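You operate a simulated robot arm through the tools that you are given. There is no shell and no other tool.

Carry out the task below with a simulated robot arm. There is one attempt and no reset: what you move stays moved.

Task
Clip the bills slips into the blue box file and shut its lid.

It is judged by the outcome, as a careful person would: the job done as asked, and still so three seconds after it is handed in. It fails if anything else is knocked over, pushed out of place, dropped, spilled or broken. A push-on lid holds only when it is set on centred and level and pressed home; a screw cap is set on level and turned clockwise until tight.

Robot
A 7-joint arm with a two-finger parallel gripper, fixed in place. Base frame: the origin is on the floor under the middle of its stand, x ahead of it, y to its left, z up. Units: m, degrees, N and s.
It reaches about 1.479 m from its shoulder. Its first joint turns from -166.0 to 166.0 degrees. Payload 4.4 kg.
Tool frame: the origin (TCP) lies between the finger pads and is the grasp point; the fingertips stand 0.023 m ahead of it; z points along the fingers, y is the line along which they close. The gripper opens to 0.094 m. The fingers are 0.038 m wide and 0.01 m thick; the gripper's body (0.054 by 0.096 m) begins 0.039 m behind the TCP.
Orientation is that of the tool frame in the base frame, as a unit quaternion [x, y, z, w]. With the fingers straight down and closing along the base's y, the tool's x points along the base's -x, its y along +y and its z along -z.

Tools
- The arm moves only by the tool arm_command. Its argument "steps" is a list of rows, each an object of numbers (a shift or turn left out is 0, a gripper value left out holds the last): "dx", "dy", "dz": the shift along the tool's x, y, z in units of 25 mm (1.0 is 25 mm); "ax", "ay", "az": the turn, a rotation vector about the tool's x, y, z in units of 6 degrees (1.0 is 6 degrees); "fingers": the finger opening in m, from 0 to 0.094. In form: [{"dx": .., "dy": .., "dz": .., "ax": .., "ay": .., "az": .., "fingers": ..}, ...]. A call has 1 to 20 rows; each row shifts and turns the commanded pose from where the row before left it, along the tool's axes as they then stand. A call with a number of a shift or a turn outside -1 to 1 is refused whole. A row lasts 0.2 s, in which the tool goes at most 0.05 m and 8.6 degrees; a call with a longer step from one row to the next is refused whole, and so is a gripper value outside its range. A pose out of reach is approached as far as the arm can. The call stops where the force on the tool passes 50 N (or 10 N more than at its start, if that is more) or the arm is blocked; 0.2 s more then pass. The fingers move at their own pace (about 0.072 m/s each) and stop on an object; they squeeze with about 35 N. The grip force told is the motor's: it shows also when the fingers shut on nothing. Time passes only in rows, and 0.2 s behind the last, so rows that do not move let the fingers close. The reply holds the time, the measured pose of the TCP, the force on the tool along the base axes, the opening and the grip force, in the units named above and with some noise, with the torque about the TCP (base axes, N m) and any sound that the robot's microphone picked up.
- Cameras (640 x 400 px; columns grow to the right, rows downward): "scene" is fixed at [0.2284, 0.6462, 1.3933]; the picture's right is [0.13, -0.99, 0.00], its down [-0.63, -0.08, -0.77] and it looks along [0.76, 0.10, -0.64] (base axes); focal length 232 px, centre (320, 200). "wrist" rides on the gripper at [0.086, 0.016, -0.074] in the tool frame; the picture's right is [-0.18, 0.98, 0.00], its down [-0.58, -0.11, -0.81] and it looks along [-0.79, -0.15, 0.59] (tool axes); focal length 243 px, centre (320, 200). There is no depth. A picture from a camera that has moved, and an enlarged one, comes with that camera's place and axes in the base frame and with its lens. The place of the scene camera against the robot may be out by one fixed shift of up to 0.012 m in any direction.
- get_image(camera): a new picture of that camera. It takes no simulated time.
- close_up(camera, box): a new picture of the part [left, top, right, bottom] of that camera's present view, enlarged. It takes no simulated time.
- job_done(): hands the job in; it is judged then, once.

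Nothing tells you positions but the pictures and the camera data. Unless the task says otherwise, let go and move clear before handing in.

The tools are called as a command line: name --argument value ..., lists and objects as JSON in quotes. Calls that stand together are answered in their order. arm_command: Moves the arm, as the interface text tells. Its arguments: {"type":"object","properties":{"steps":{"type":"array","items":{"type":"object","properties":{"dx":{"type":"number"},"dy":{"type":"number"},"dz":{"type":"number"},"ax":{"type":"number"},"ay":{"type":"number"},"az":{"type":"number"},"fingers":{"type":"number"}}}}},"required":["steps"]} The other tools are called the same way: get_image (camera) takes a picture; close_up (camera, box) takes an enlarged picture of a part of a camera's view; job_done () hands the job in.

At the start:

```text
time_s: 0.0
position: [0.5327, 0.5737, 1.2523]
tool_rot: [-0.001, 1.0, 0.0, 0.0]
force: [-0.5, -0.3, 0.1]
ft_torque: [0.0, -0.01, -0.02]
width: 0.0942
finger_force: 0.0
```

scene: 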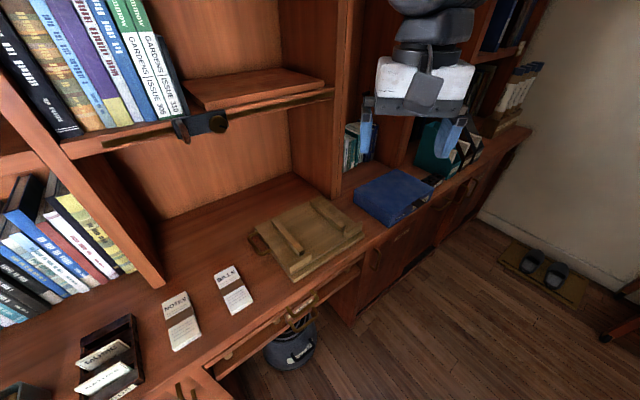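
wrist: 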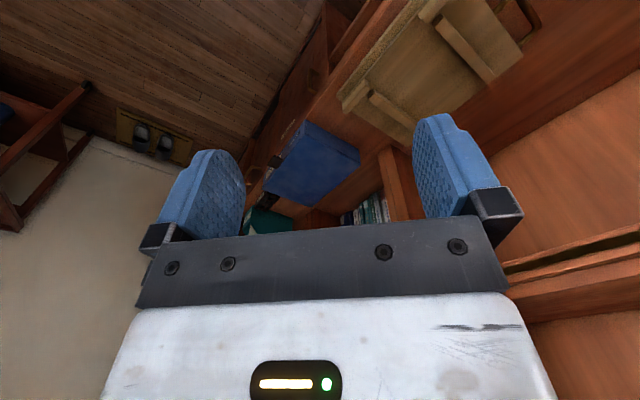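

I see a desk with two slip packs (one "NOTES", one "BILLS"), a wooden board, and a blue box file to the right. I'll take closer pictures before moving.

close_up --camera "scene" --box '[140, 230, 300, 370]'

close_up --camera "scene" --box '[330, 100, 490, 240]'

close_up --camera "scene" --box '[230, 170, 390, 310]'

close_up --camera "wrist" --box '[230, 90, 430, 240]'

```text
2.86 times, centred on (220, 300) of scene
camera zoom: at [0.2284, 0.6462, 1.3933], right [0.13, -0.99, 0.0], down [-0.63, -0.08, -0.77], along [0.76, 0.1, -0.64], focal length 662 px, centre (606, -86)
```

zoom: 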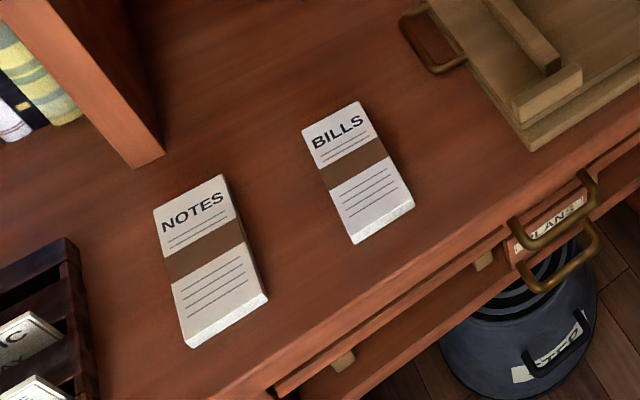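

```text
2.86 times, centred on (410, 170) of scene
camera zoom: at [0.2284, 0.6462, 1.3933], right [0.13, -0.99, 0.0], down [-0.63, -0.08, -0.77], along [0.76, 0.1, -0.64], focal length 662 px, centre (63, 286)
```

zoom: 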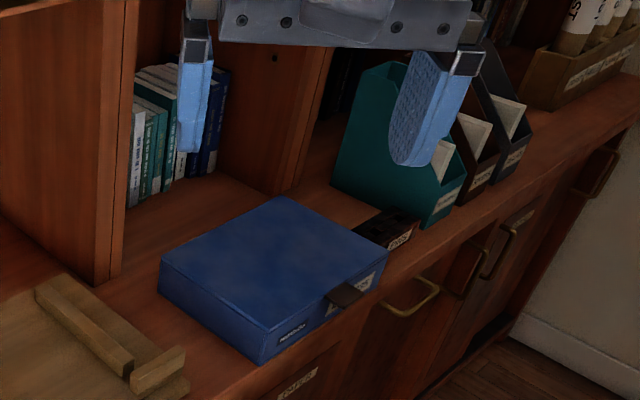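

```text
2.86 times, centred on (310, 240) of scene
camera zoom: at [0.2284, 0.6462, 1.3933], right [0.13, -0.99, 0.0], down [-0.63, -0.08, -0.77], along [0.76, 0.1, -0.64], focal length 662 px, centre (349, 86)
```

zoom: 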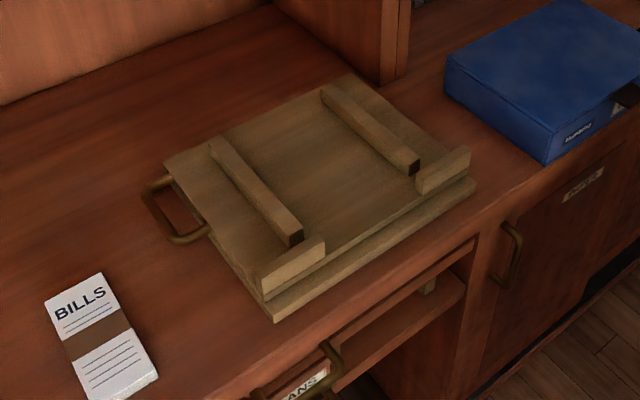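

```text
2.67 times, centred on (330, 165) of wrist
camera zoom: at [0.4443, 0.5914, 1.3284], right [0.18, 0.98, 0.0], down [0.58, -0.11, 0.81], along [0.79, -0.15, -0.59], focal length 647 px, centre (293, 293)
```

zoom: 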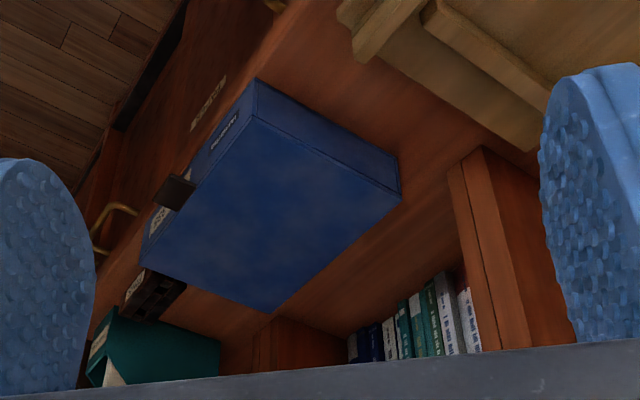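

The blue box file is closed, with a tab on its front face. I'm zooming in to get accurate corner positions from both cameras.

close_up --camera "scene" --box '[345, 150, 445, 235]'

close_up --camera "wrist" --box '[255, 110, 375, 215]'

close_up --camera "wrist" --box '[320, 0, 560, 150]'

close_up --camera "scene" --box '[60, 300, 160, 400]'

close_up --camera "scene" --box '[480, 200, 640, 340]'

```text
4.71 times, centred on (395, 192) of scene
camera zoom: at [0.2284, 0.6462, 1.3933], right [0.13, -0.99, 0.0], down [-0.63, -0.08, -0.77], along [0.76, 0.1, -0.64], focal length 1091 px, centre (-33, 235)
```

zoom: 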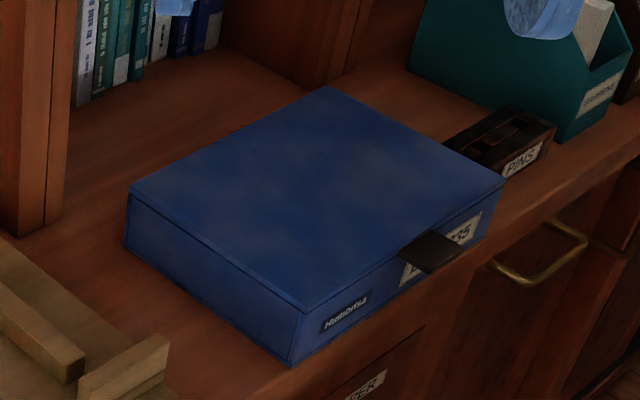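

```text
3.81 times, centred on (315, 162) of wrist
camera zoom: at [0.4443, 0.5914, 1.3284], right [0.18, 0.98, 0.0], down [0.58, -0.11, 0.81], along [0.79, -0.15, -0.59], focal length 924 px, centre (339, 343)
```

zoom: 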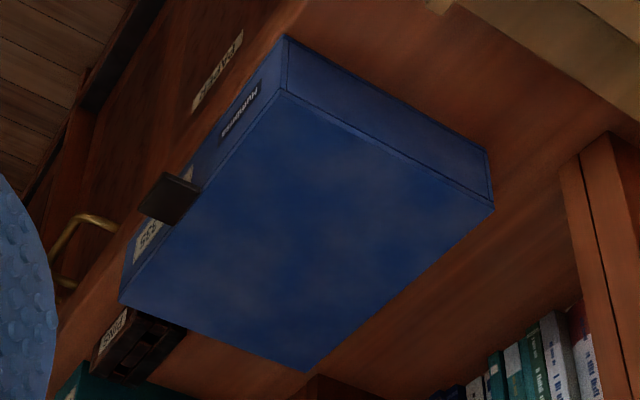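

```text
2.67 times, centred on (440, 75) of wrist
camera zoom: at [0.4443, 0.5914, 1.3284], right [0.18, 0.98, 0.0], down [0.58, -0.11, 0.81], along [0.79, -0.15, -0.59], focal length 647 px, centre (0, 533)
```

zoom: 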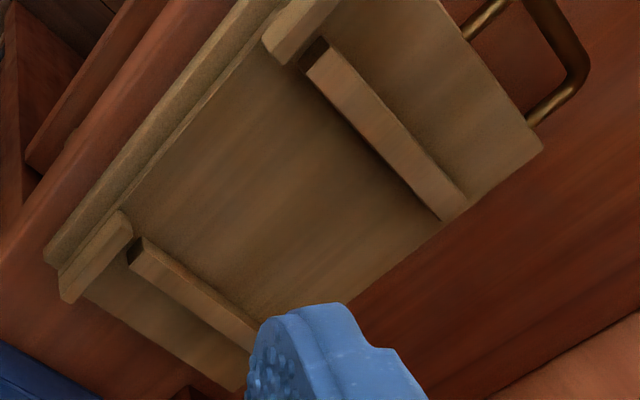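

```text
4.00 times, centred on (110, 350) of scene
camera zoom: at [0.2284, 0.6462, 1.3933], right [0.13, -0.99, 0.0], down [-0.63, -0.08, -0.77], along [0.76, 0.1, -0.64], focal length 927 px, centre (1160, -400)
```

zoom: 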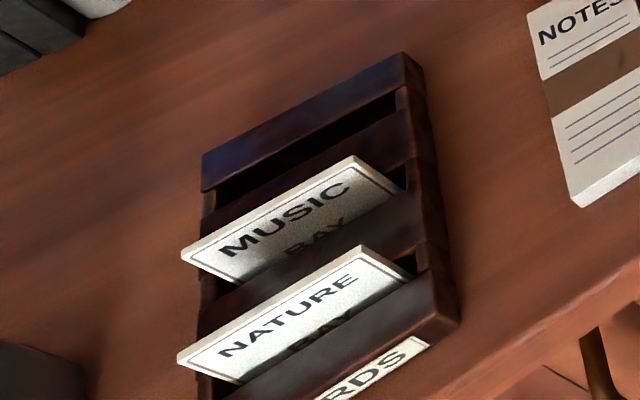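

```text
2.86 times, centred on (560, 270) of scene
camera zoom: at [0.2284, 0.6462, 1.3933], right [0.13, -0.99, 0.0], down [-0.63, -0.08, -0.77], along [0.76, 0.1, -0.64], focal length 662 px, centre (-366, 0)
```

zoom: 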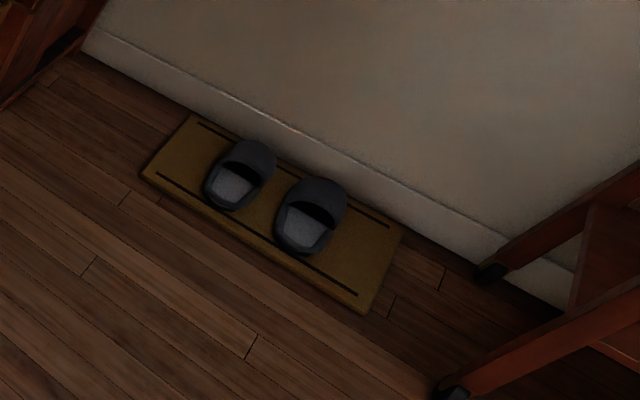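

The box file's top is at about z=0.875, with the box roughly 0.245 × 0.173 × 0.058 m and turned 45° to the base. The bills pack is near (0.515, 0.914). I'll turn the tool to match the desk and move to a spot where I can see the box front.

arm_command --steps '[{"az": -1}, {"az": -1}, {"az": -1}, {"az": -1}, {"az": -1}, {"az": -1}, {"az": -1}, {"az": -0.5}, {"dy": -1}, {"dy": -1}, {"dy": -1}, {"dy": -1}, {"dy": -1, "dz": 0.5}, {"dy": -1, "dz": 0.5}, {"dy": -1, "dz": 0.5}, {"dy": -1, "dz": 0.5}]'

get_image --camera "wrist"

get_image --camera "scene"

```text
time_s: 3.4
position: [0.671, 0.4347, 1.2023]
tool_rot: [-0.384, 0.923, 0.0, -0.001]
force: [-0.1, 0.3, -0.2]
ft_torque: [-0.03, -0.02, 0.0]
width: 0.094
finger_force: 0.0
```

```text
taken
camera wrist: at [0.5972, 0.3848, 1.2786], right [-0.57, 0.82, 0.0], down [0.49, 0.33, 0.81], along [0.66, 0.46, -0.59], focal length 243 px, centre (320, 200)
```

wrist: 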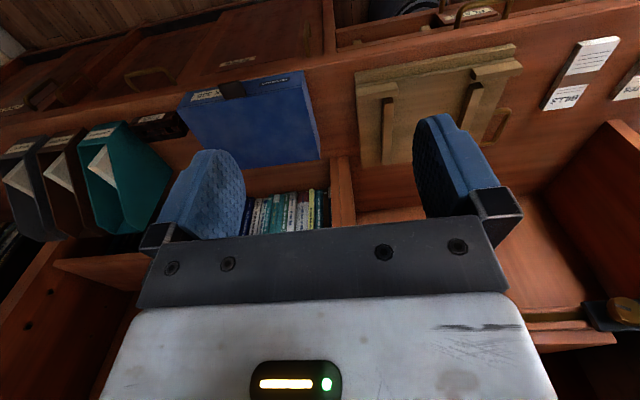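

```text
taken
```

scene: 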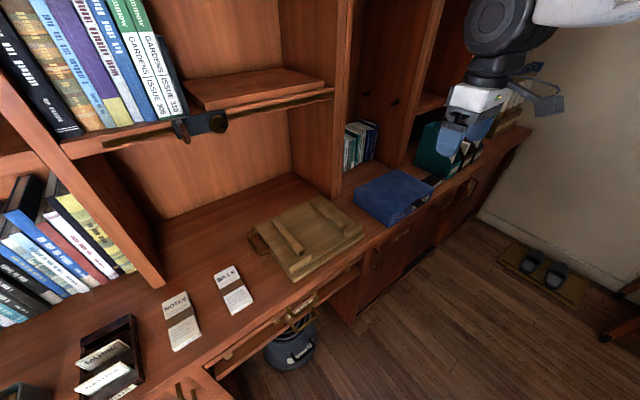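

The wrist now sees the whole work area, though its picture is upside down. I'm zooming on the box and the slips to refine their positions.

close_up --camera "wrist" --box '[170, 60, 330, 170]'

close_up --camera "wrist" --box '[520, 20, 640, 120]'

close_up --camera "wrist" --box '[330, 30, 530, 180]'

close_up --camera "scene" --box '[330, 70, 480, 240]'

```text
3.64 times, centred on (250, 115) of wrist
camera zoom: at [0.5972, 0.3848, 1.2786], right [-0.57, 0.82, 0.0], down [0.49, 0.33, 0.81], along [0.66, 0.46, -0.59], focal length 882 px, centre (574, 509)
```

zoom: 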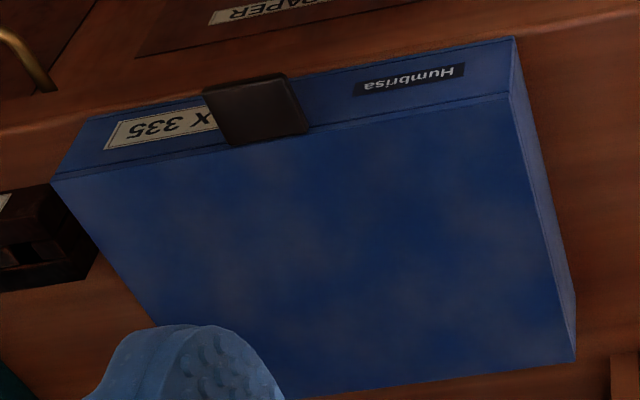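

```text
4.00 times, centred on (580, 70) of wrist
camera zoom: at [0.5972, 0.3848, 1.2786], right [-0.57, 0.82, 0.0], down [0.49, 0.33, 0.81], along [0.66, 0.46, -0.59], focal length 970 px, centre (-720, 720)
```

zoom: 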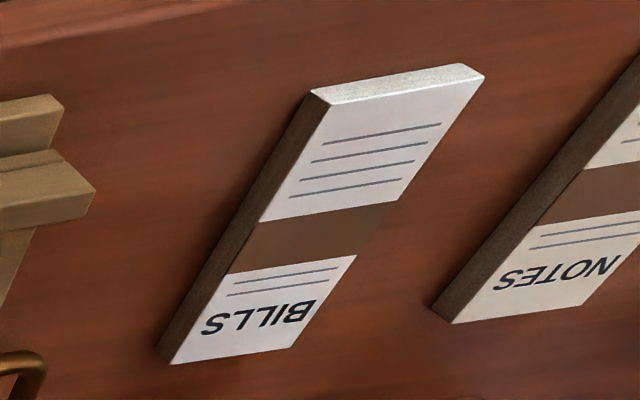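

```text
2.67 times, centred on (430, 105) of wrist
camera zoom: at [0.5972, 0.3848, 1.2786], right [-0.57, 0.82, 0.0], down [0.49, 0.33, 0.81], along [0.66, 0.46, -0.59], focal length 647 px, centre (27, 453)
```

zoom: 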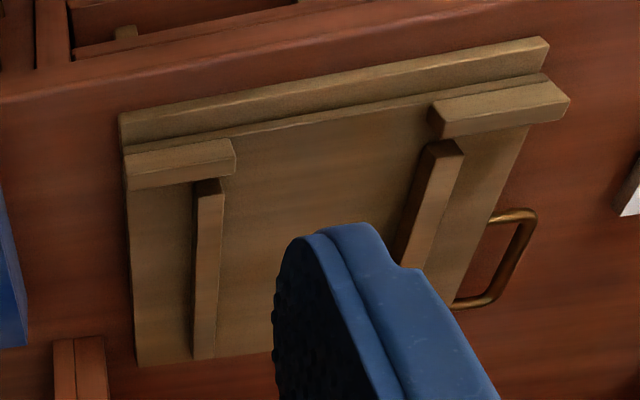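

```text
2.35 times, centred on (405, 155) of scene
camera zoom: at [0.2284, 0.6462, 1.3933], right [0.13, -0.99, 0.0], down [-0.63, -0.08, -0.77], along [0.76, 0.1, -0.64], focal length 546 px, centre (120, 306)
```

zoom: 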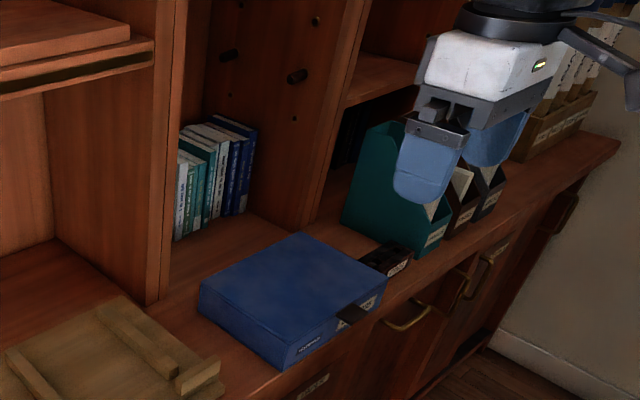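

Both wrist views agree: the box top is at z≈0.870, the desk at ≈0.81, and the tab extends about 31 mm forward at the middle of the front edge. I'm checking the tab thickness and the desk edge.

close_up --camera "wrist" --box '[210, 70, 260, 105]'

close_up --camera "scene" --box '[385, 170, 445, 220]'

```text
11.43 times, centred on (235, 88) of wrist
camera zoom: at [0.5972, 0.3848, 1.2786], right [-0.57, 0.82, 0.0], down [0.49, 0.33, 0.81], along [0.66, 0.46, -0.59], focal length 2773 px, centre (1291, 1486)
```

zoom: 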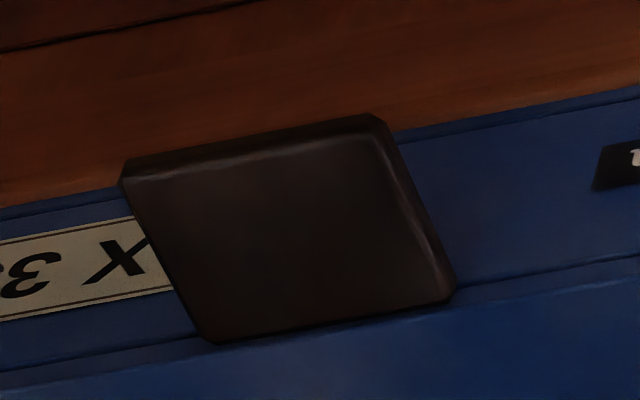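

```text
8.00 times, centred on (415, 195) of scene
camera zoom: at [0.2284, 0.6462, 1.3933], right [0.13, -0.99, 0.0], down [-0.63, -0.08, -0.77], along [0.76, 0.1, -0.64], focal length 1855 px, centre (-440, 240)
```

zoom: 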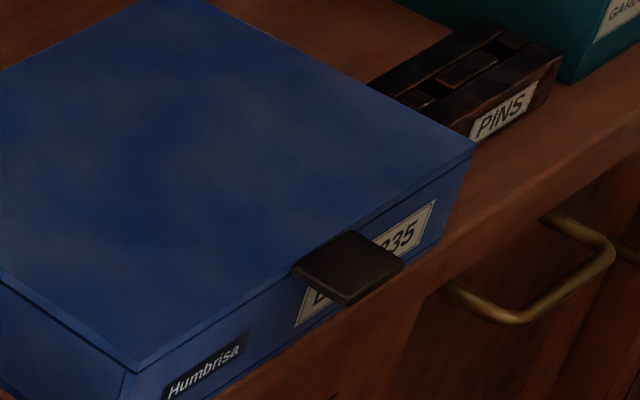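

The tab is about 7 mm thick, with its top at z≈0.870, roughly at the desk's front edge. I'll bring the gripper level in front of it with the fingers closing vertically, so they can fork the tab and swing the lid up.

arm_command --steps '[{"dx": 0.3, "dy": -0.86, "dz": 0.75}, {"dx": 0.3, "dy": -0.86, "dz": 0.75}, {"dx": 0.3, "dy": -0.86, "dz": 0.75}, {"dx": 0.3, "dy": -0.86, "dz": 0.75}, {"dx": 0.3, "dy": -0.86, "dz": 0.75}, {"dx": 0.3, "dy": -0.86, "dz": 0.75}, {"dx": 0.3, "dy": -0.86, "dz": 0.75}, {"dx": 0.3, "dy": -0.86, "dz": 0.75}]'

arm_command --steps '[{"az": 1}, {"az": 1}, {"az": 1}, {"az": 1}, {"az": 1}, {"az": 1}, {"az": 1}, {"az": 1}, {"az": 1}, {"az": 1}, {"az": 1}, {"az": 1}, {"az": 1}, {"az": 1}, {"az": 1}]'

arm_command --steps '[{"ax": -1}, {"ax": -1}, {"ax": -1}, {"ax": -1}, {"ax": -1}, {"ax": -1}, {"ax": -1}, {"ax": -1}, {"ax": -1}, {"ax": -1}, {"ax": -1}, {"ax": -1}, {"ax": -1}, {"ax": -1}, {"ax": -1}]'

get_image --camera "wrist"

get_image --camera "scene"

```text
time_s: 5.2
position: [0.7533, 0.2683, 1.0521]
tool_rot: [-0.382, 0.924, -0.001, 0.0]
force: [0.2, -0.1, -0.2]
ft_torque: [-0.02, 0.04, 0.0]
width: 0.094
finger_force: 0.0
```

```text
time_s: 8.4
position: [0.7524, 0.2686, 1.0522]
tool_rot: [0.383, 0.924, 0.0, 0.0]
force: [-0.2, 0.3, -0.1]
ft_torque: [-0.01, -0.01, 0.0]
width: 0.094
finger_force: 0.1
```

```text
time_s: 11.6
position: [0.7532, 0.2681, 1.0529]
tool_rot: [0.271, 0.653, 0.654, 0.271]
force: [-0.3, 1.0, 0.2]
ft_torque: [0.01, 0.01, 0.0]
width: 0.0942
finger_force: 0.0
```

```text
taken
camera wrist: at [0.6376, 0.2786, 1.0697], right [0.13, -0.13, 0.98], down [-0.16, -0.98, -0.11], along [0.98, -0.14, -0.15], focal length 243 px, centre (320, 200)
```

wrist: 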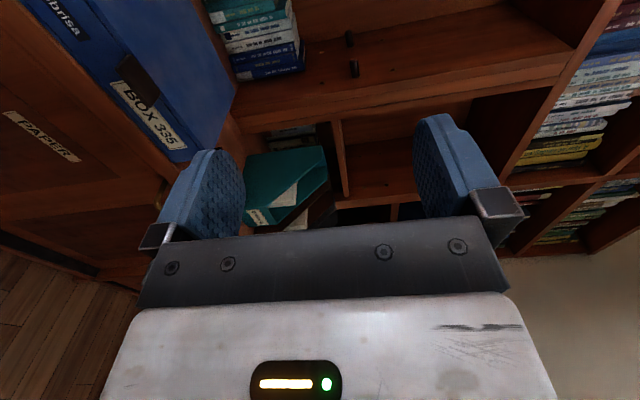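

```text
taken
```

scene: 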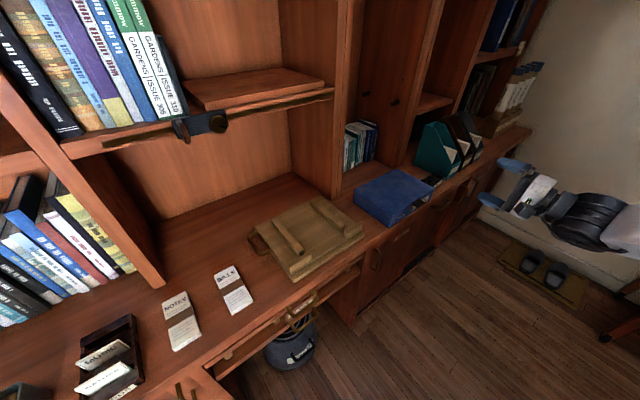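

The gripper is level, pointing at the box front. I'll narrow the fingers to about 30 mm, drop to tab height and stop short of the tab to check alignment.

arm_command --steps '[{"dy": -0.935, "dx": 0.018, "dz": 0.2, "fingers": 0.032}, {"dy": -0.935, "dx": 0.018, "dz": 0.2}, {"dy": -0.935, "dx": 0.018, "dz": 0.2}, {"dy": -0.935, "dx": 0.018, "dz": 0.2}, {"dy": -0.935, "dx": 0.018, "dz": 0.2}, {"dy": -0.935, "dx": 0.018, "dz": 0.2}, {"dy": -0.935, "dx": 0.018, "dz": 0.2}, {"dy": -0.935, "dx": 0.018, "dz": 0.2}, {"dz": 0.8}]'

get_image --camera "wrist"

close_up --camera "scene" --box '[350, 140, 500, 260]'

```text
time_s: 13.6
position: [0.7937, 0.3146, 0.8658]
tool_rot: [0.271, 0.653, 0.653, 0.271]
force: [-0.1, 0.3, -0.8]
ft_torque: [-0.01, 0.03, 0.01]
width: 0.032
finger_force: 0.2
```

```text
taken
camera wrist: at [0.6786, 0.3233, 0.8839], right [0.13, -0.13, 0.98], down [-0.16, -0.98, -0.11], along [0.98, -0.14, -0.15], focal length 243 px, centre (320, 200)
```

wrist: 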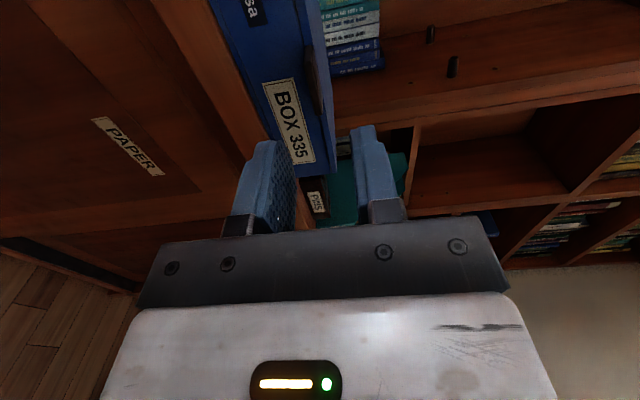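

```text
3.33 times, centred on (425, 200) of scene
camera zoom: at [0.2284, 0.6462, 1.3933], right [0.13, -0.99, 0.0], down [-0.63, -0.08, -0.77], along [0.76, 0.1, -0.64], focal length 773 px, centre (-30, 200)
```

zoom: 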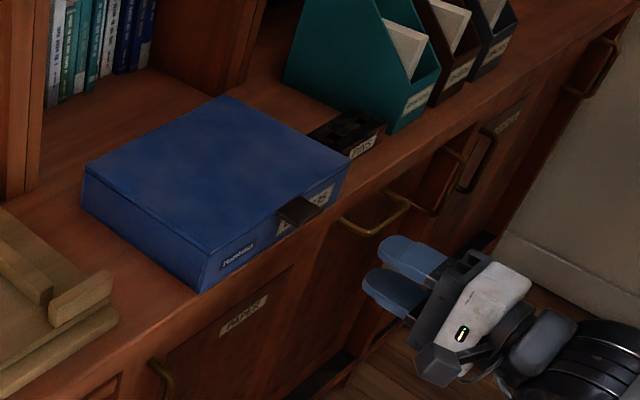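

The fork is centred on the tab in u and z, about 95 mm short of it. I'm zooming the wrist view to confirm the tab's height between the fingers.

close_up --camera "wrist" --box '[220, 0, 420, 230]'

```text
1.74 times, centred on (320, 115) of wrist
camera zoom: at [0.6786, 0.3233, 0.8839], right [0.13, -0.13, 0.98], down [-0.16, -0.98, -0.11], along [0.98, -0.14, -0.15], focal length 422 px, centre (320, 348)
```

zoom: 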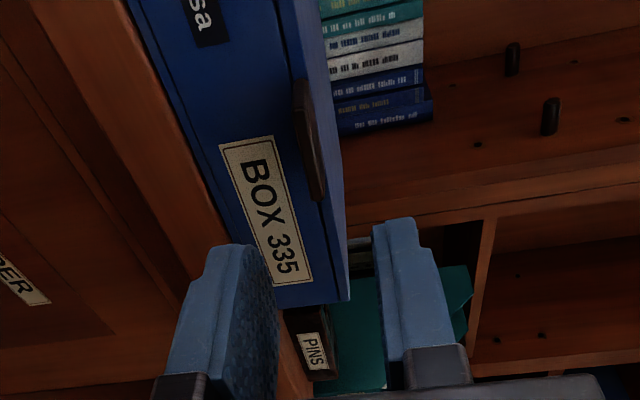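

The tab sits at z≈0.862, well inside the fork's gap. I'll slide the fork over the tab, stopping short of the box front.

arm_command --steps '[{"dz": 0.9}, {"dz": 0.9}, {"dz": 0.9}, {"dz": 0.5}, {"dz": 0.5}, {}]'

close_up --camera "wrist" --box '[220, 0, 420, 230]'

close_up --camera "scene" --box '[350, 140, 500, 260]'

```text
time_s: 15.0
position: [0.8585, 0.3801, 0.8659]
tool_rot: [0.27, 0.654, 0.654, 0.269]
force: [0.8, 0.1, -0.4]
ft_torque: [-0.02, -0.04, 0.01]
width: 0.032
finger_force: 0.0
```

```text
1.74 times, centred on (320, 115) of wrist
camera zoom: at [0.7433, 0.3892, 0.8839], right [0.13, -0.13, 0.98], down [-0.16, -0.98, -0.11], along [0.98, -0.14, -0.15], focal length 422 px, centre (320, 348)
```

zoom: 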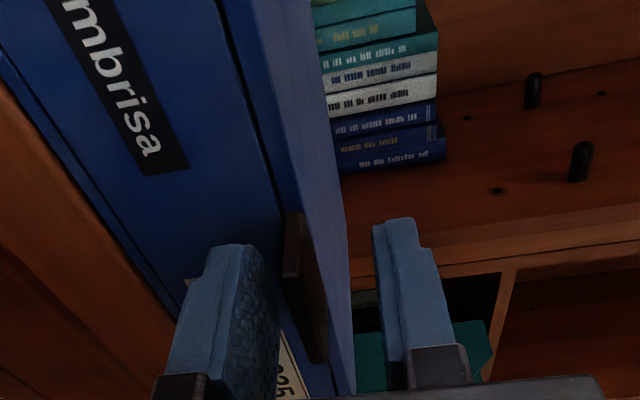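

```text
3.33 times, centred on (425, 200) of scene
camera zoom: at [0.2284, 0.6462, 1.3933], right [0.13, -0.99, 0.0], down [-0.63, -0.08, -0.77], along [0.76, 0.1, -0.64], focal length 773 px, centre (-30, 200)
```

zoom: 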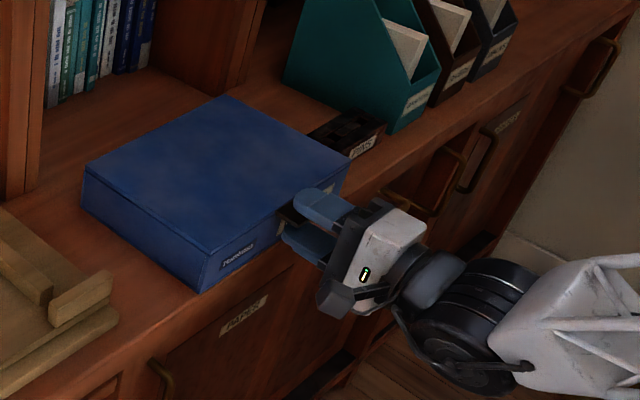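

The tab is between the fingers with nothing touching the box front. I'll now swing the lid up about its rear edge, with a first 24° and then a check.

arm_command --steps '[{"dy": 0.435, "dz": 0.03, "ax": 0.5, "fingers": 0.026}, {"dy": 0.435, "dz": 0.03, "ax": 0.5}, {"dy": 0.435, "dz": 0.03, "ax": 0.5}, {"dy": 0.435, "dz": 0.03, "ax": 0.5}, {"dy": 0.435, "dz": 0.03, "ax": 0.5}, {"dy": 0.435, "dz": 0.03, "ax": 0.5}, {"dy": 0.435, "dz": 0.03, "ax": 0.5}, {"dy": 0.435, "dz": 0.03, "ax": 0.5}]'

get_image --camera "wrist"

close_up --camera "scene" --box '[340, 110, 500, 240]'

```text
time_s: 16.8
position: [0.8741, 0.3955, 0.9494]
tool_rot: [0.321, 0.775, 0.503, 0.207]
force: [0.8, -0.3, -0.3]
ft_torque: [-0.01, 0.01, 0.0]
width: 0.0262
finger_force: 0.0
```

```text
taken
camera wrist: at [0.7677, 0.4141, 0.9949], right [0.41, 0.15, 0.9], down [-0.14, -0.96, 0.23], along [0.9, -0.22, -0.38], focal length 243 px, centre (320, 200)
```

wrist: 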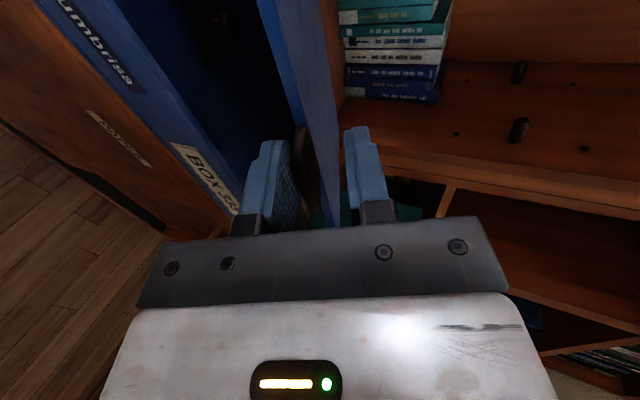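

```text
3.08 times, centred on (420, 175) of scene
camera zoom: at [0.2284, 0.6462, 1.3933], right [0.13, -0.99, 0.0], down [-0.63, -0.08, -0.77], along [0.76, 0.1, -0.64], focal length 713 px, centre (12, 277)
```

zoom: 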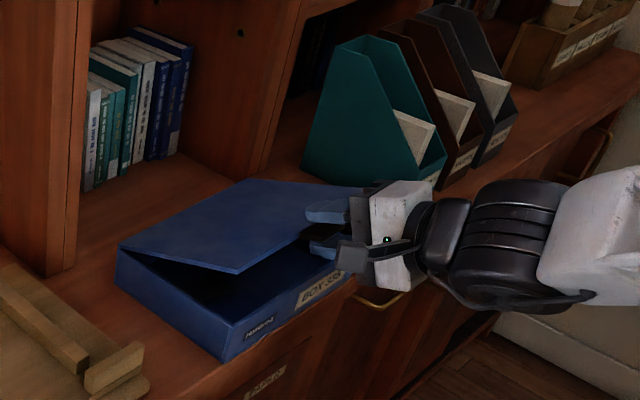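

The lid is lifting cleanly and the box hasn't moved. I'll continue the same arc to about 78°.

arm_command --steps '[{"dy": 0.435, "dz": 0.03, "ax": 0.5}, {"dy": 0.435, "dz": 0.03, "ax": 0.5}, {"dy": 0.435, "dz": 0.03, "ax": 0.5}, {"dy": 0.435, "dz": 0.03, "ax": 0.5}, {"dy": 0.435, "dz": 0.03, "ax": 0.5}, {"dy": 0.435, "dz": 0.03, "ax": 0.5}, {"dy": 0.435, "dz": 0.03, "ax": 0.5}, {"dy": 0.435, "dz": 0.03, "ax": 0.5}, {"dy": 0.435, "dz": 0.03, "ax": 0.5}, {"dy": 0.435, "dz": 0.03, "ax": 0.5}, {"dy": 0.435, "dz": 0.03, "ax": 0.5}, {"dy": 0.435, "dz": 0.03, "ax": 0.5}, {"dy": 0.435, "dz": 0.03, "ax": 0.5}, {"dy": 0.435, "dz": 0.03, "ax": 0.5}, {"dy": 0.435, "dz": 0.03, "ax": 0.5}, {"dy": 0.435, "dz": 0.03, "ax": 0.5}, {"dy": 0.435, "dz": 0.03, "ax": 0.5}, {"dy": 0.435, "dz": 0.03, "ax": 0.5}]'

get_image --camera "wrist"

close_up --camera "scene" --box '[320, 70, 520, 240]'

```text
time_s: 20.6
position: [0.9815, 0.5029, 1.0615]
tool_rot: [0.38, 0.919, 0.097, 0.041]
force: [-0.6, -0.5, 0.2]
ft_torque: [0.01, -0.01, 0.0]
width: 0.0262
finger_force: 0.4
```

```text
taken
camera wrist: at [0.9193, 0.5658, 1.1392], right [0.81, 0.55, 0.2], down [0.22, -0.6, 0.77], along [0.54, -0.58, -0.61], focal length 243 px, centre (320, 200)
```

wrist: 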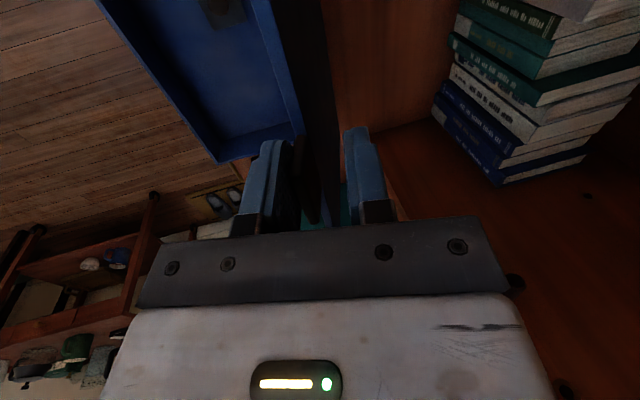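

```text
2.35 times, centred on (420, 155) of scene
camera zoom: at [0.2284, 0.6462, 1.3933], right [0.13, -0.99, 0.0], down [-0.63, -0.08, -0.77], along [0.76, 0.1, -0.64], focal length 546 px, centre (85, 306)
```

zoom: 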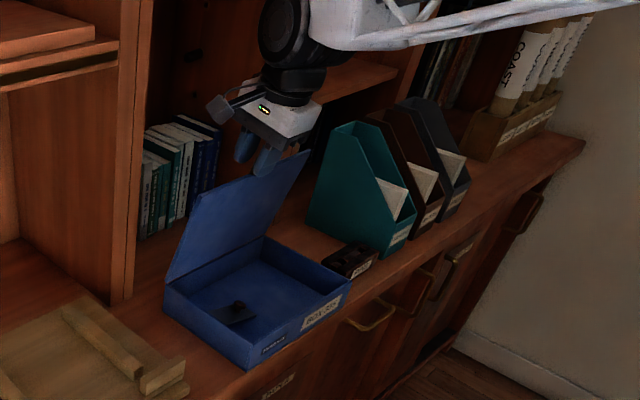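

I can see a dark spring clip inside, on the left part of the tray. I'll take the lid just past vertical, to about 99°, and look.

arm_command --steps '[{"dy": 0.435, "dz": 0.03, "ax": 0.5}, {"dy": 0.435, "dz": 0.03, "ax": 0.5}, {"dy": 0.435, "dz": 0.03, "ax": 0.5}, {"dy": 0.435, "dz": 0.03, "ax": 0.5}, {"dy": 0.435, "dz": 0.03, "ax": 0.5}, {"dy": 0.435, "dz": 0.03, "ax": 0.5}, {"dy": 0.435, "dz": 0.03, "ax": 0.5}]'

get_image --camera "wrist"

close_up --camera "scene" --box '[320, 70, 520, 240]'

```text
time_s: 22.2
position: [1.0361, 0.556, 1.0604]
tool_rot: [0.381, 0.921, -0.072, -0.031]
force: [1.1, -0.1, 0.6]
ft_torque: [0.01, -0.02, -0.02]
width: 0.0264
finger_force: 0.0
```

```text
taken
camera wrist: at [0.9927, 0.6381, 1.1326], right [0.82, 0.56, -0.15], down [0.42, -0.4, 0.81], along [0.39, -0.73, -0.56], focal length 243 px, centre (320, 200)
```

wrist: 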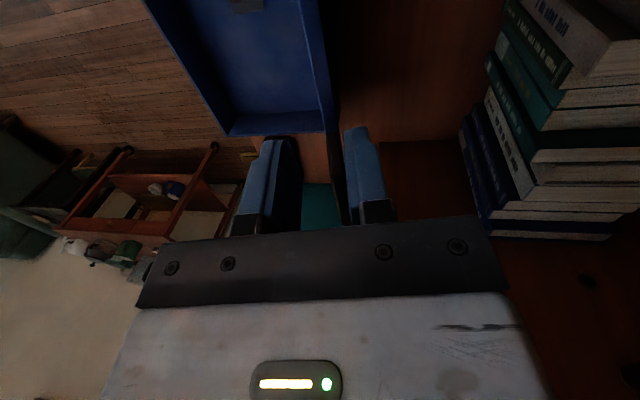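

```text
2.35 times, centred on (420, 155) of scene
camera zoom: at [0.2284, 0.6462, 1.3933], right [0.13, -0.99, 0.0], down [-0.63, -0.08, -0.77], along [0.76, 0.1, -0.64], focal length 546 px, centre (85, 306)
```

zoom: 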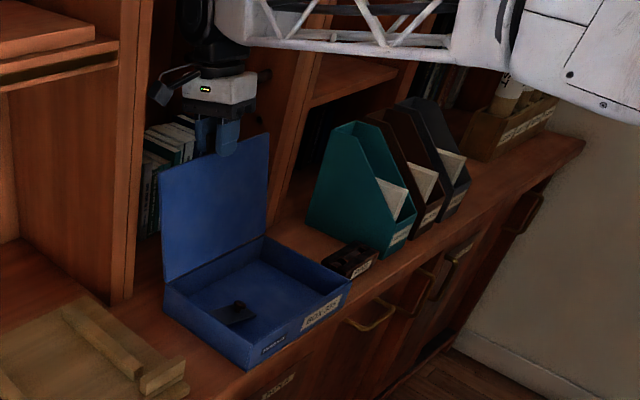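

The lid is just past vertical and leaning on the outer finger. I'll lower it back slowly a bit more to find where its hinge stops.

arm_command --steps '[{"dy": 0.435, "dz": 0.03, "ax": 0.5}, {"dy": 0.435, "dz": 0.03, "ax": 0.5}, {"dy": 0.435, "dz": 0.03, "ax": 0.5}, {}]'

get_image --camera "wrist"

close_up --camera "scene" --box '[340, 90, 450, 220]'

```text
time_s: 23.2
position: [1.0586, 0.5772, 1.0495]
tool_rot: [0.378, 0.913, -0.144, -0.06]
force: [0.4, 0.8, -0.8]
ft_torque: [0.0, 0.02, 0.0]
width: 0.0259
finger_force: 0.1
```

```text
taken
camera wrist: at [1.023, 0.6681, 1.1173], right [0.79, 0.53, -0.3], down [0.51, -0.31, 0.8], along [0.33, -0.79, -0.52], focal length 243 px, centre (320, 200)
```

wrist: 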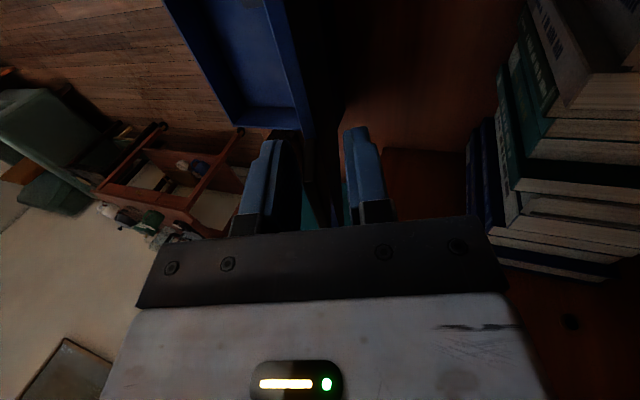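

```text
3.08 times, centred on (395, 155) of scene
camera zoom: at [0.2284, 0.6462, 1.3933], right [0.13, -0.99, 0.0], down [-0.63, -0.08, -0.77], along [0.76, 0.1, -0.64], focal length 713 px, centre (89, 338)
```

zoom: 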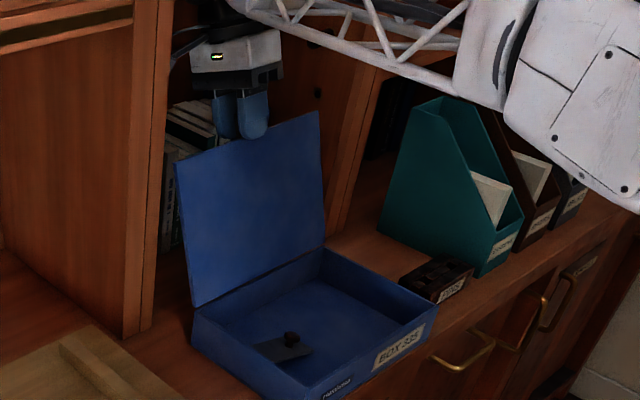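

close_up --camera "wrist" --box '[230, 90, 410, 240]'

```text
2.67 times, centred on (320, 165) of wrist
camera zoom: at [1.023, 0.6681, 1.1173], right [0.79, 0.53, -0.3], down [0.51, -0.31, 0.8], along [0.33, -0.79, -0.52], focal length 647 px, centre (320, 293)
```

zoom: 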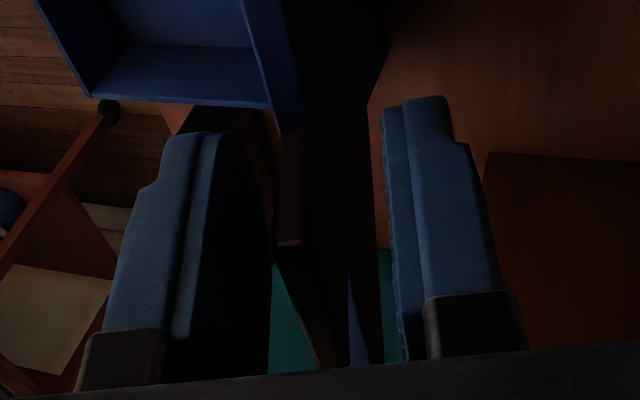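

The lid has stopped at about 104° while the tool is at 108°, so it rests on its own past vertical. I'll widen the fingers slightly and pull straight off the tab.

arm_command --steps '[{"fingers": 0.04}, {}, {"dz": -0.5}, {"dz": -0.8}, {"dz": -1}, {"dz": -1}, {}]'

get_image --camera "scene"

close_up --camera "scene" --box '[340, 90, 450, 220]'

get_image --camera "wrist"

```text
time_s: 24.8
position: [1.0601, 0.5894, 1.1263]
tool_rot: [0.378, 0.913, -0.144, -0.061]
force: [-0.1, 0.4, 1.3]
ft_torque: [0.04, -0.01, 0.02]
width: 0.0403
finger_force: 0.2
out of reach, approached as far as the arm can: row 6
```

```text
taken
```

scene: 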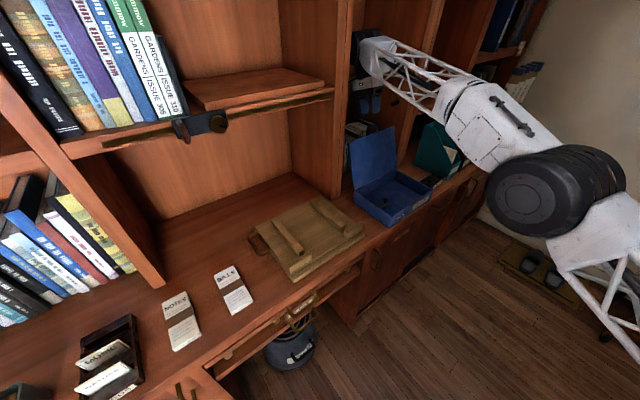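

```text
3.08 times, centred on (395, 155) of scene
camera zoom: at [0.2284, 0.6462, 1.3933], right [0.13, -0.99, 0.0], down [-0.63, -0.08, -0.77], along [0.76, 0.1, -0.64], focal length 713 px, centre (89, 338)
```

zoom: 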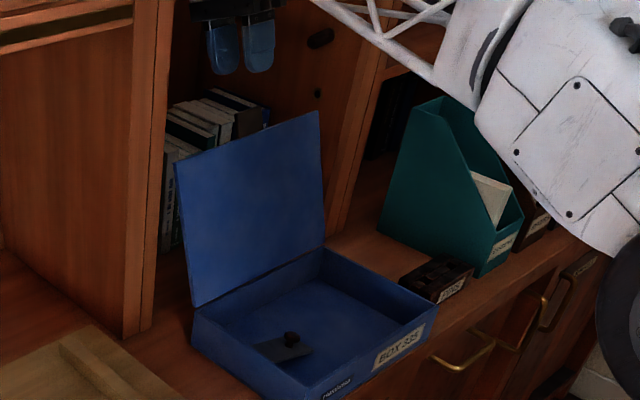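

```text
taken
camera wrist: at [1.0249, 0.6776, 1.194], right [0.79, 0.53, -0.3], down [0.51, -0.31, 0.8], along [0.33, -0.79, -0.52], focal length 243 px, centre (320, 200)
```

wrist: 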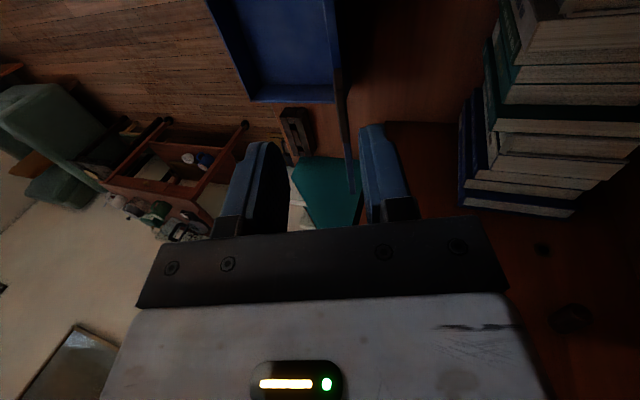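

The lid stands open by itself. I'll back the gripper away over the lid toward the front, then straighten up and look inside at the clip.

arm_command --steps '[{"dy": -0.85, "dz": 0.25}, {"dy": -0.85, "dz": 0.25}, {"dy": -0.85, "dz": 0.25}, {"dy": -0.85, "dz": 0.25}, {"dy": -0.85, "dz": 0.25}, {"dy": -0.85, "dz": 0.25}, {"dy": -0.85, "dz": 0.25}, {"dy": -0.85, "dz": 0.25}, {"dy": -0.85, "dz": 0.25}, {"dy": -0.85, "dz": 0.25}, {"dy": -0.85, "dz": 0.25}, {"dy": -0.85, "dz": 0.25}, {"ax": -1}, {"ax": -1}, {"ax": -1}]'

get_image --camera "scene"

```text
time_s: 28.0
position: [0.8736, 0.4005, 1.132]
tool_rot: [0.382, 0.924, 0.0, 0.0]
force: [-0.7, -0.3, 0.1]
ft_torque: [0.02, 0.01, 0.03]
width: 0.04
finger_force: 0.1
```

```text
taken
```

scene: 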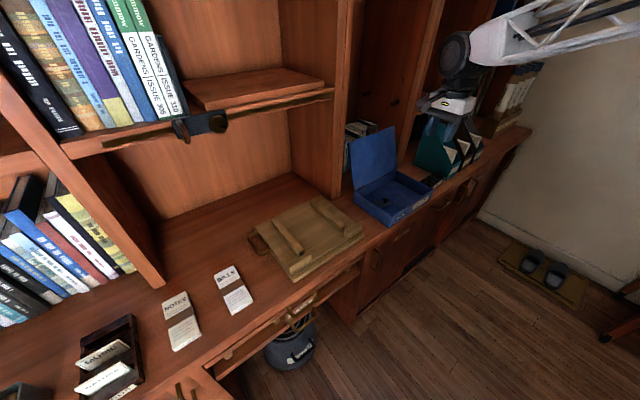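

arm_command --steps '[{"az": -1}, {"az": -1}, {"az": -1}, {"az": -1}, {"az": -1}, {"az": -1}, {"az": -1}, {"az": -1}, {"az": -1}, {"az": -1}, {"az": -1}, {"az": -1}, {"az": -1}, {"az": -1}, {"az": -1}, {"dx": 1}, {"dx": 1}]'

get_image --camera "wrist"

close_up --camera "scene" --box '[345, 160, 435, 225]'

```text
time_s: 31.6
position: [0.8368, 0.3644, 1.1301]
tool_rot: [-0.383, 0.924, 0.0, 0.0]
force: [0.5, 0.0, 0.4]
ft_torque: [0.01, 0.0, -0.02]
width: 0.04
finger_force: 0.1
```

```text
taken
camera wrist: at [0.7627, 0.317, 1.2067], right [-0.57, 0.82, 0.0], down [0.49, 0.34, 0.81], along [0.66, 0.46, -0.59], focal length 243 px, centre (320, 200)
```

wrist: 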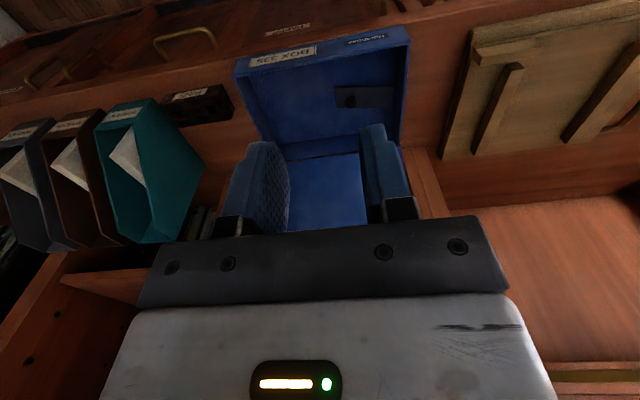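

```text
6.15 times, centred on (390, 192) of scene
camera zoom: at [0.2284, 0.6462, 1.3933], right [0.13, -0.99, 0.0], down [-0.63, -0.08, -0.77], along [0.76, 0.1, -0.64], focal length 1427 px, centre (-111, 246)
```

zoom: 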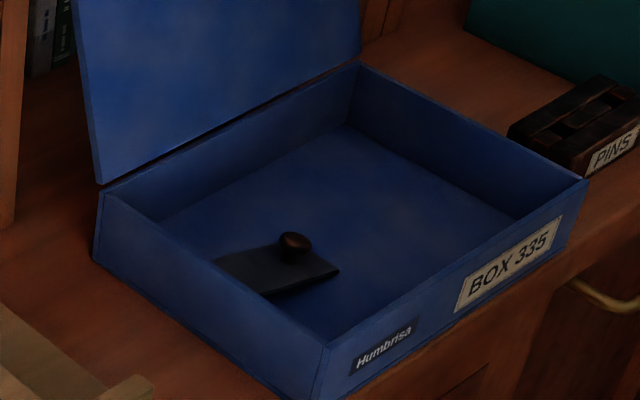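

close_up --camera "wrist" --box '[230, 20, 420, 140]'

close_up --camera "wrist" --box '[320, 75, 410, 125]'

close_up --camera "scene" --box '[365, 185, 405, 210]'

```text
3.33 times, centred on (325, 80) of wrist
camera zoom: at [0.7627, 0.317, 1.2067], right [-0.57, 0.82, 0.0], down [0.49, 0.34, 0.81], along [0.66, 0.46, -0.59], focal length 809 px, centre (303, 600)
```

zoom: 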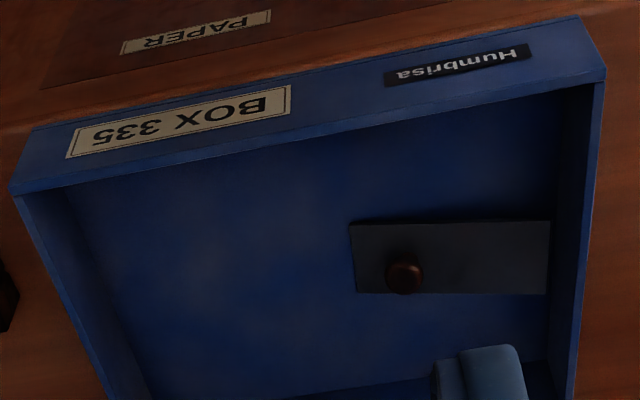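

```text
7.11 times, centred on (365, 100) of wrist
camera zoom: at [0.7627, 0.317, 1.2067], right [-0.57, 0.82, 0.0], down [0.49, 0.34, 0.81], along [0.66, 0.46, -0.59], focal length 1725 px, centre (0, 911)
```

zoom: 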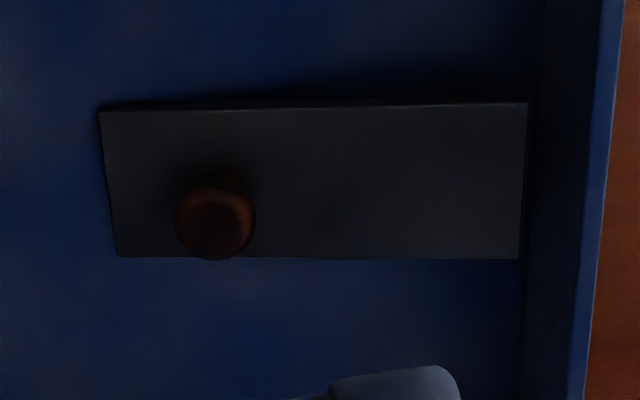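

```text
16.00 times, centred on (385, 198) of scene
camera zoom: at [0.2284, 0.6462, 1.3933], right [0.13, -0.99, 0.0], down [-0.63, -0.08, -0.77], along [0.76, 0.1, -0.64], focal length 3709 px, centre (-720, 240)
```

zoom: 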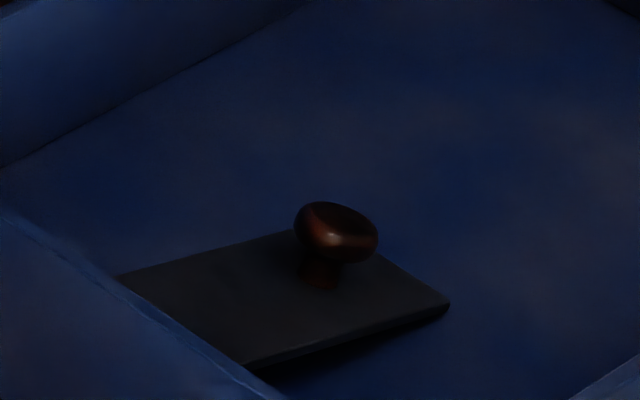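

The clip is a hinged dark flap. Its left end is raised on the box's left side, its free end rests near the floor, and a knob stands near the free end. Before approaching, I'm checking that the box hasn't shifted.

close_up --camera "scene" --box '[345, 150, 445, 235]'

close_up --camera "wrist" --box '[340, 20, 420, 80]'

close_up --camera "wrist" --box '[225, 30, 305, 90]'

```text
4.71 times, centred on (395, 192) of scene
camera zoom: at [0.2284, 0.6462, 1.3933], right [0.13, -0.99, 0.0], down [-0.63, -0.08, -0.77], along [0.76, 0.1, -0.64], focal length 1091 px, centre (-33, 235)
```

zoom: 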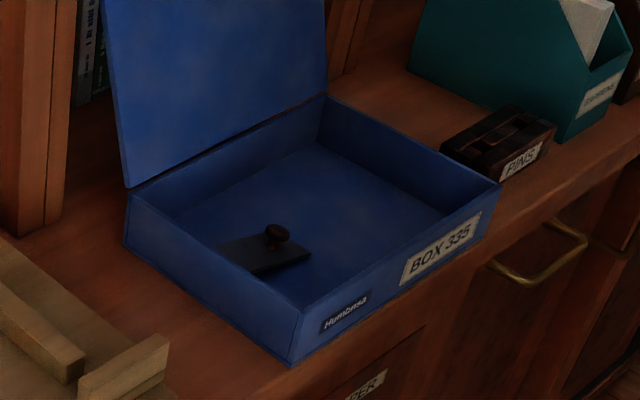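

```text
6.67 times, centred on (380, 50) of wrist
camera zoom: at [0.7627, 0.317, 1.2067], right [-0.57, 0.82, 0.0], down [0.49, 0.34, 0.81], along [0.66, 0.46, -0.59], focal length 1618 px, centre (-80, 1200)
```

zoom: 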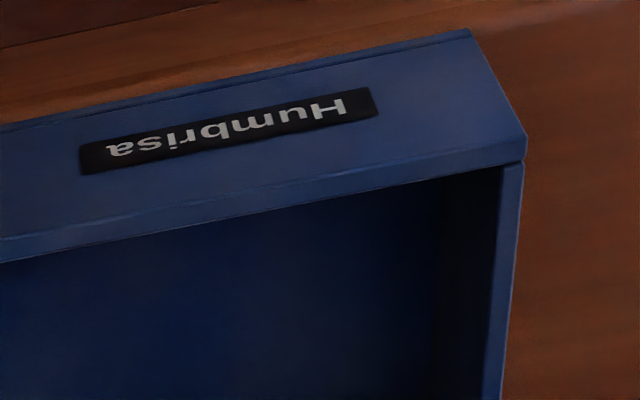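

```text
6.67 times, centred on (265, 60) of wrist
camera zoom: at [0.7627, 0.317, 1.2067], right [-0.57, 0.82, 0.0], down [0.49, 0.34, 0.81], along [0.66, 0.46, -0.59], focal length 1618 px, centre (687, 1133)
```

zoom: 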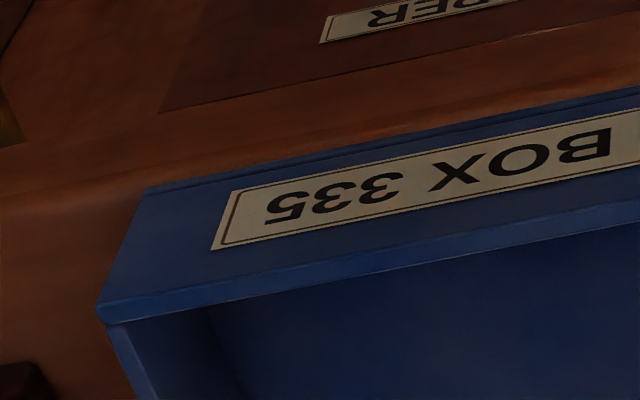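

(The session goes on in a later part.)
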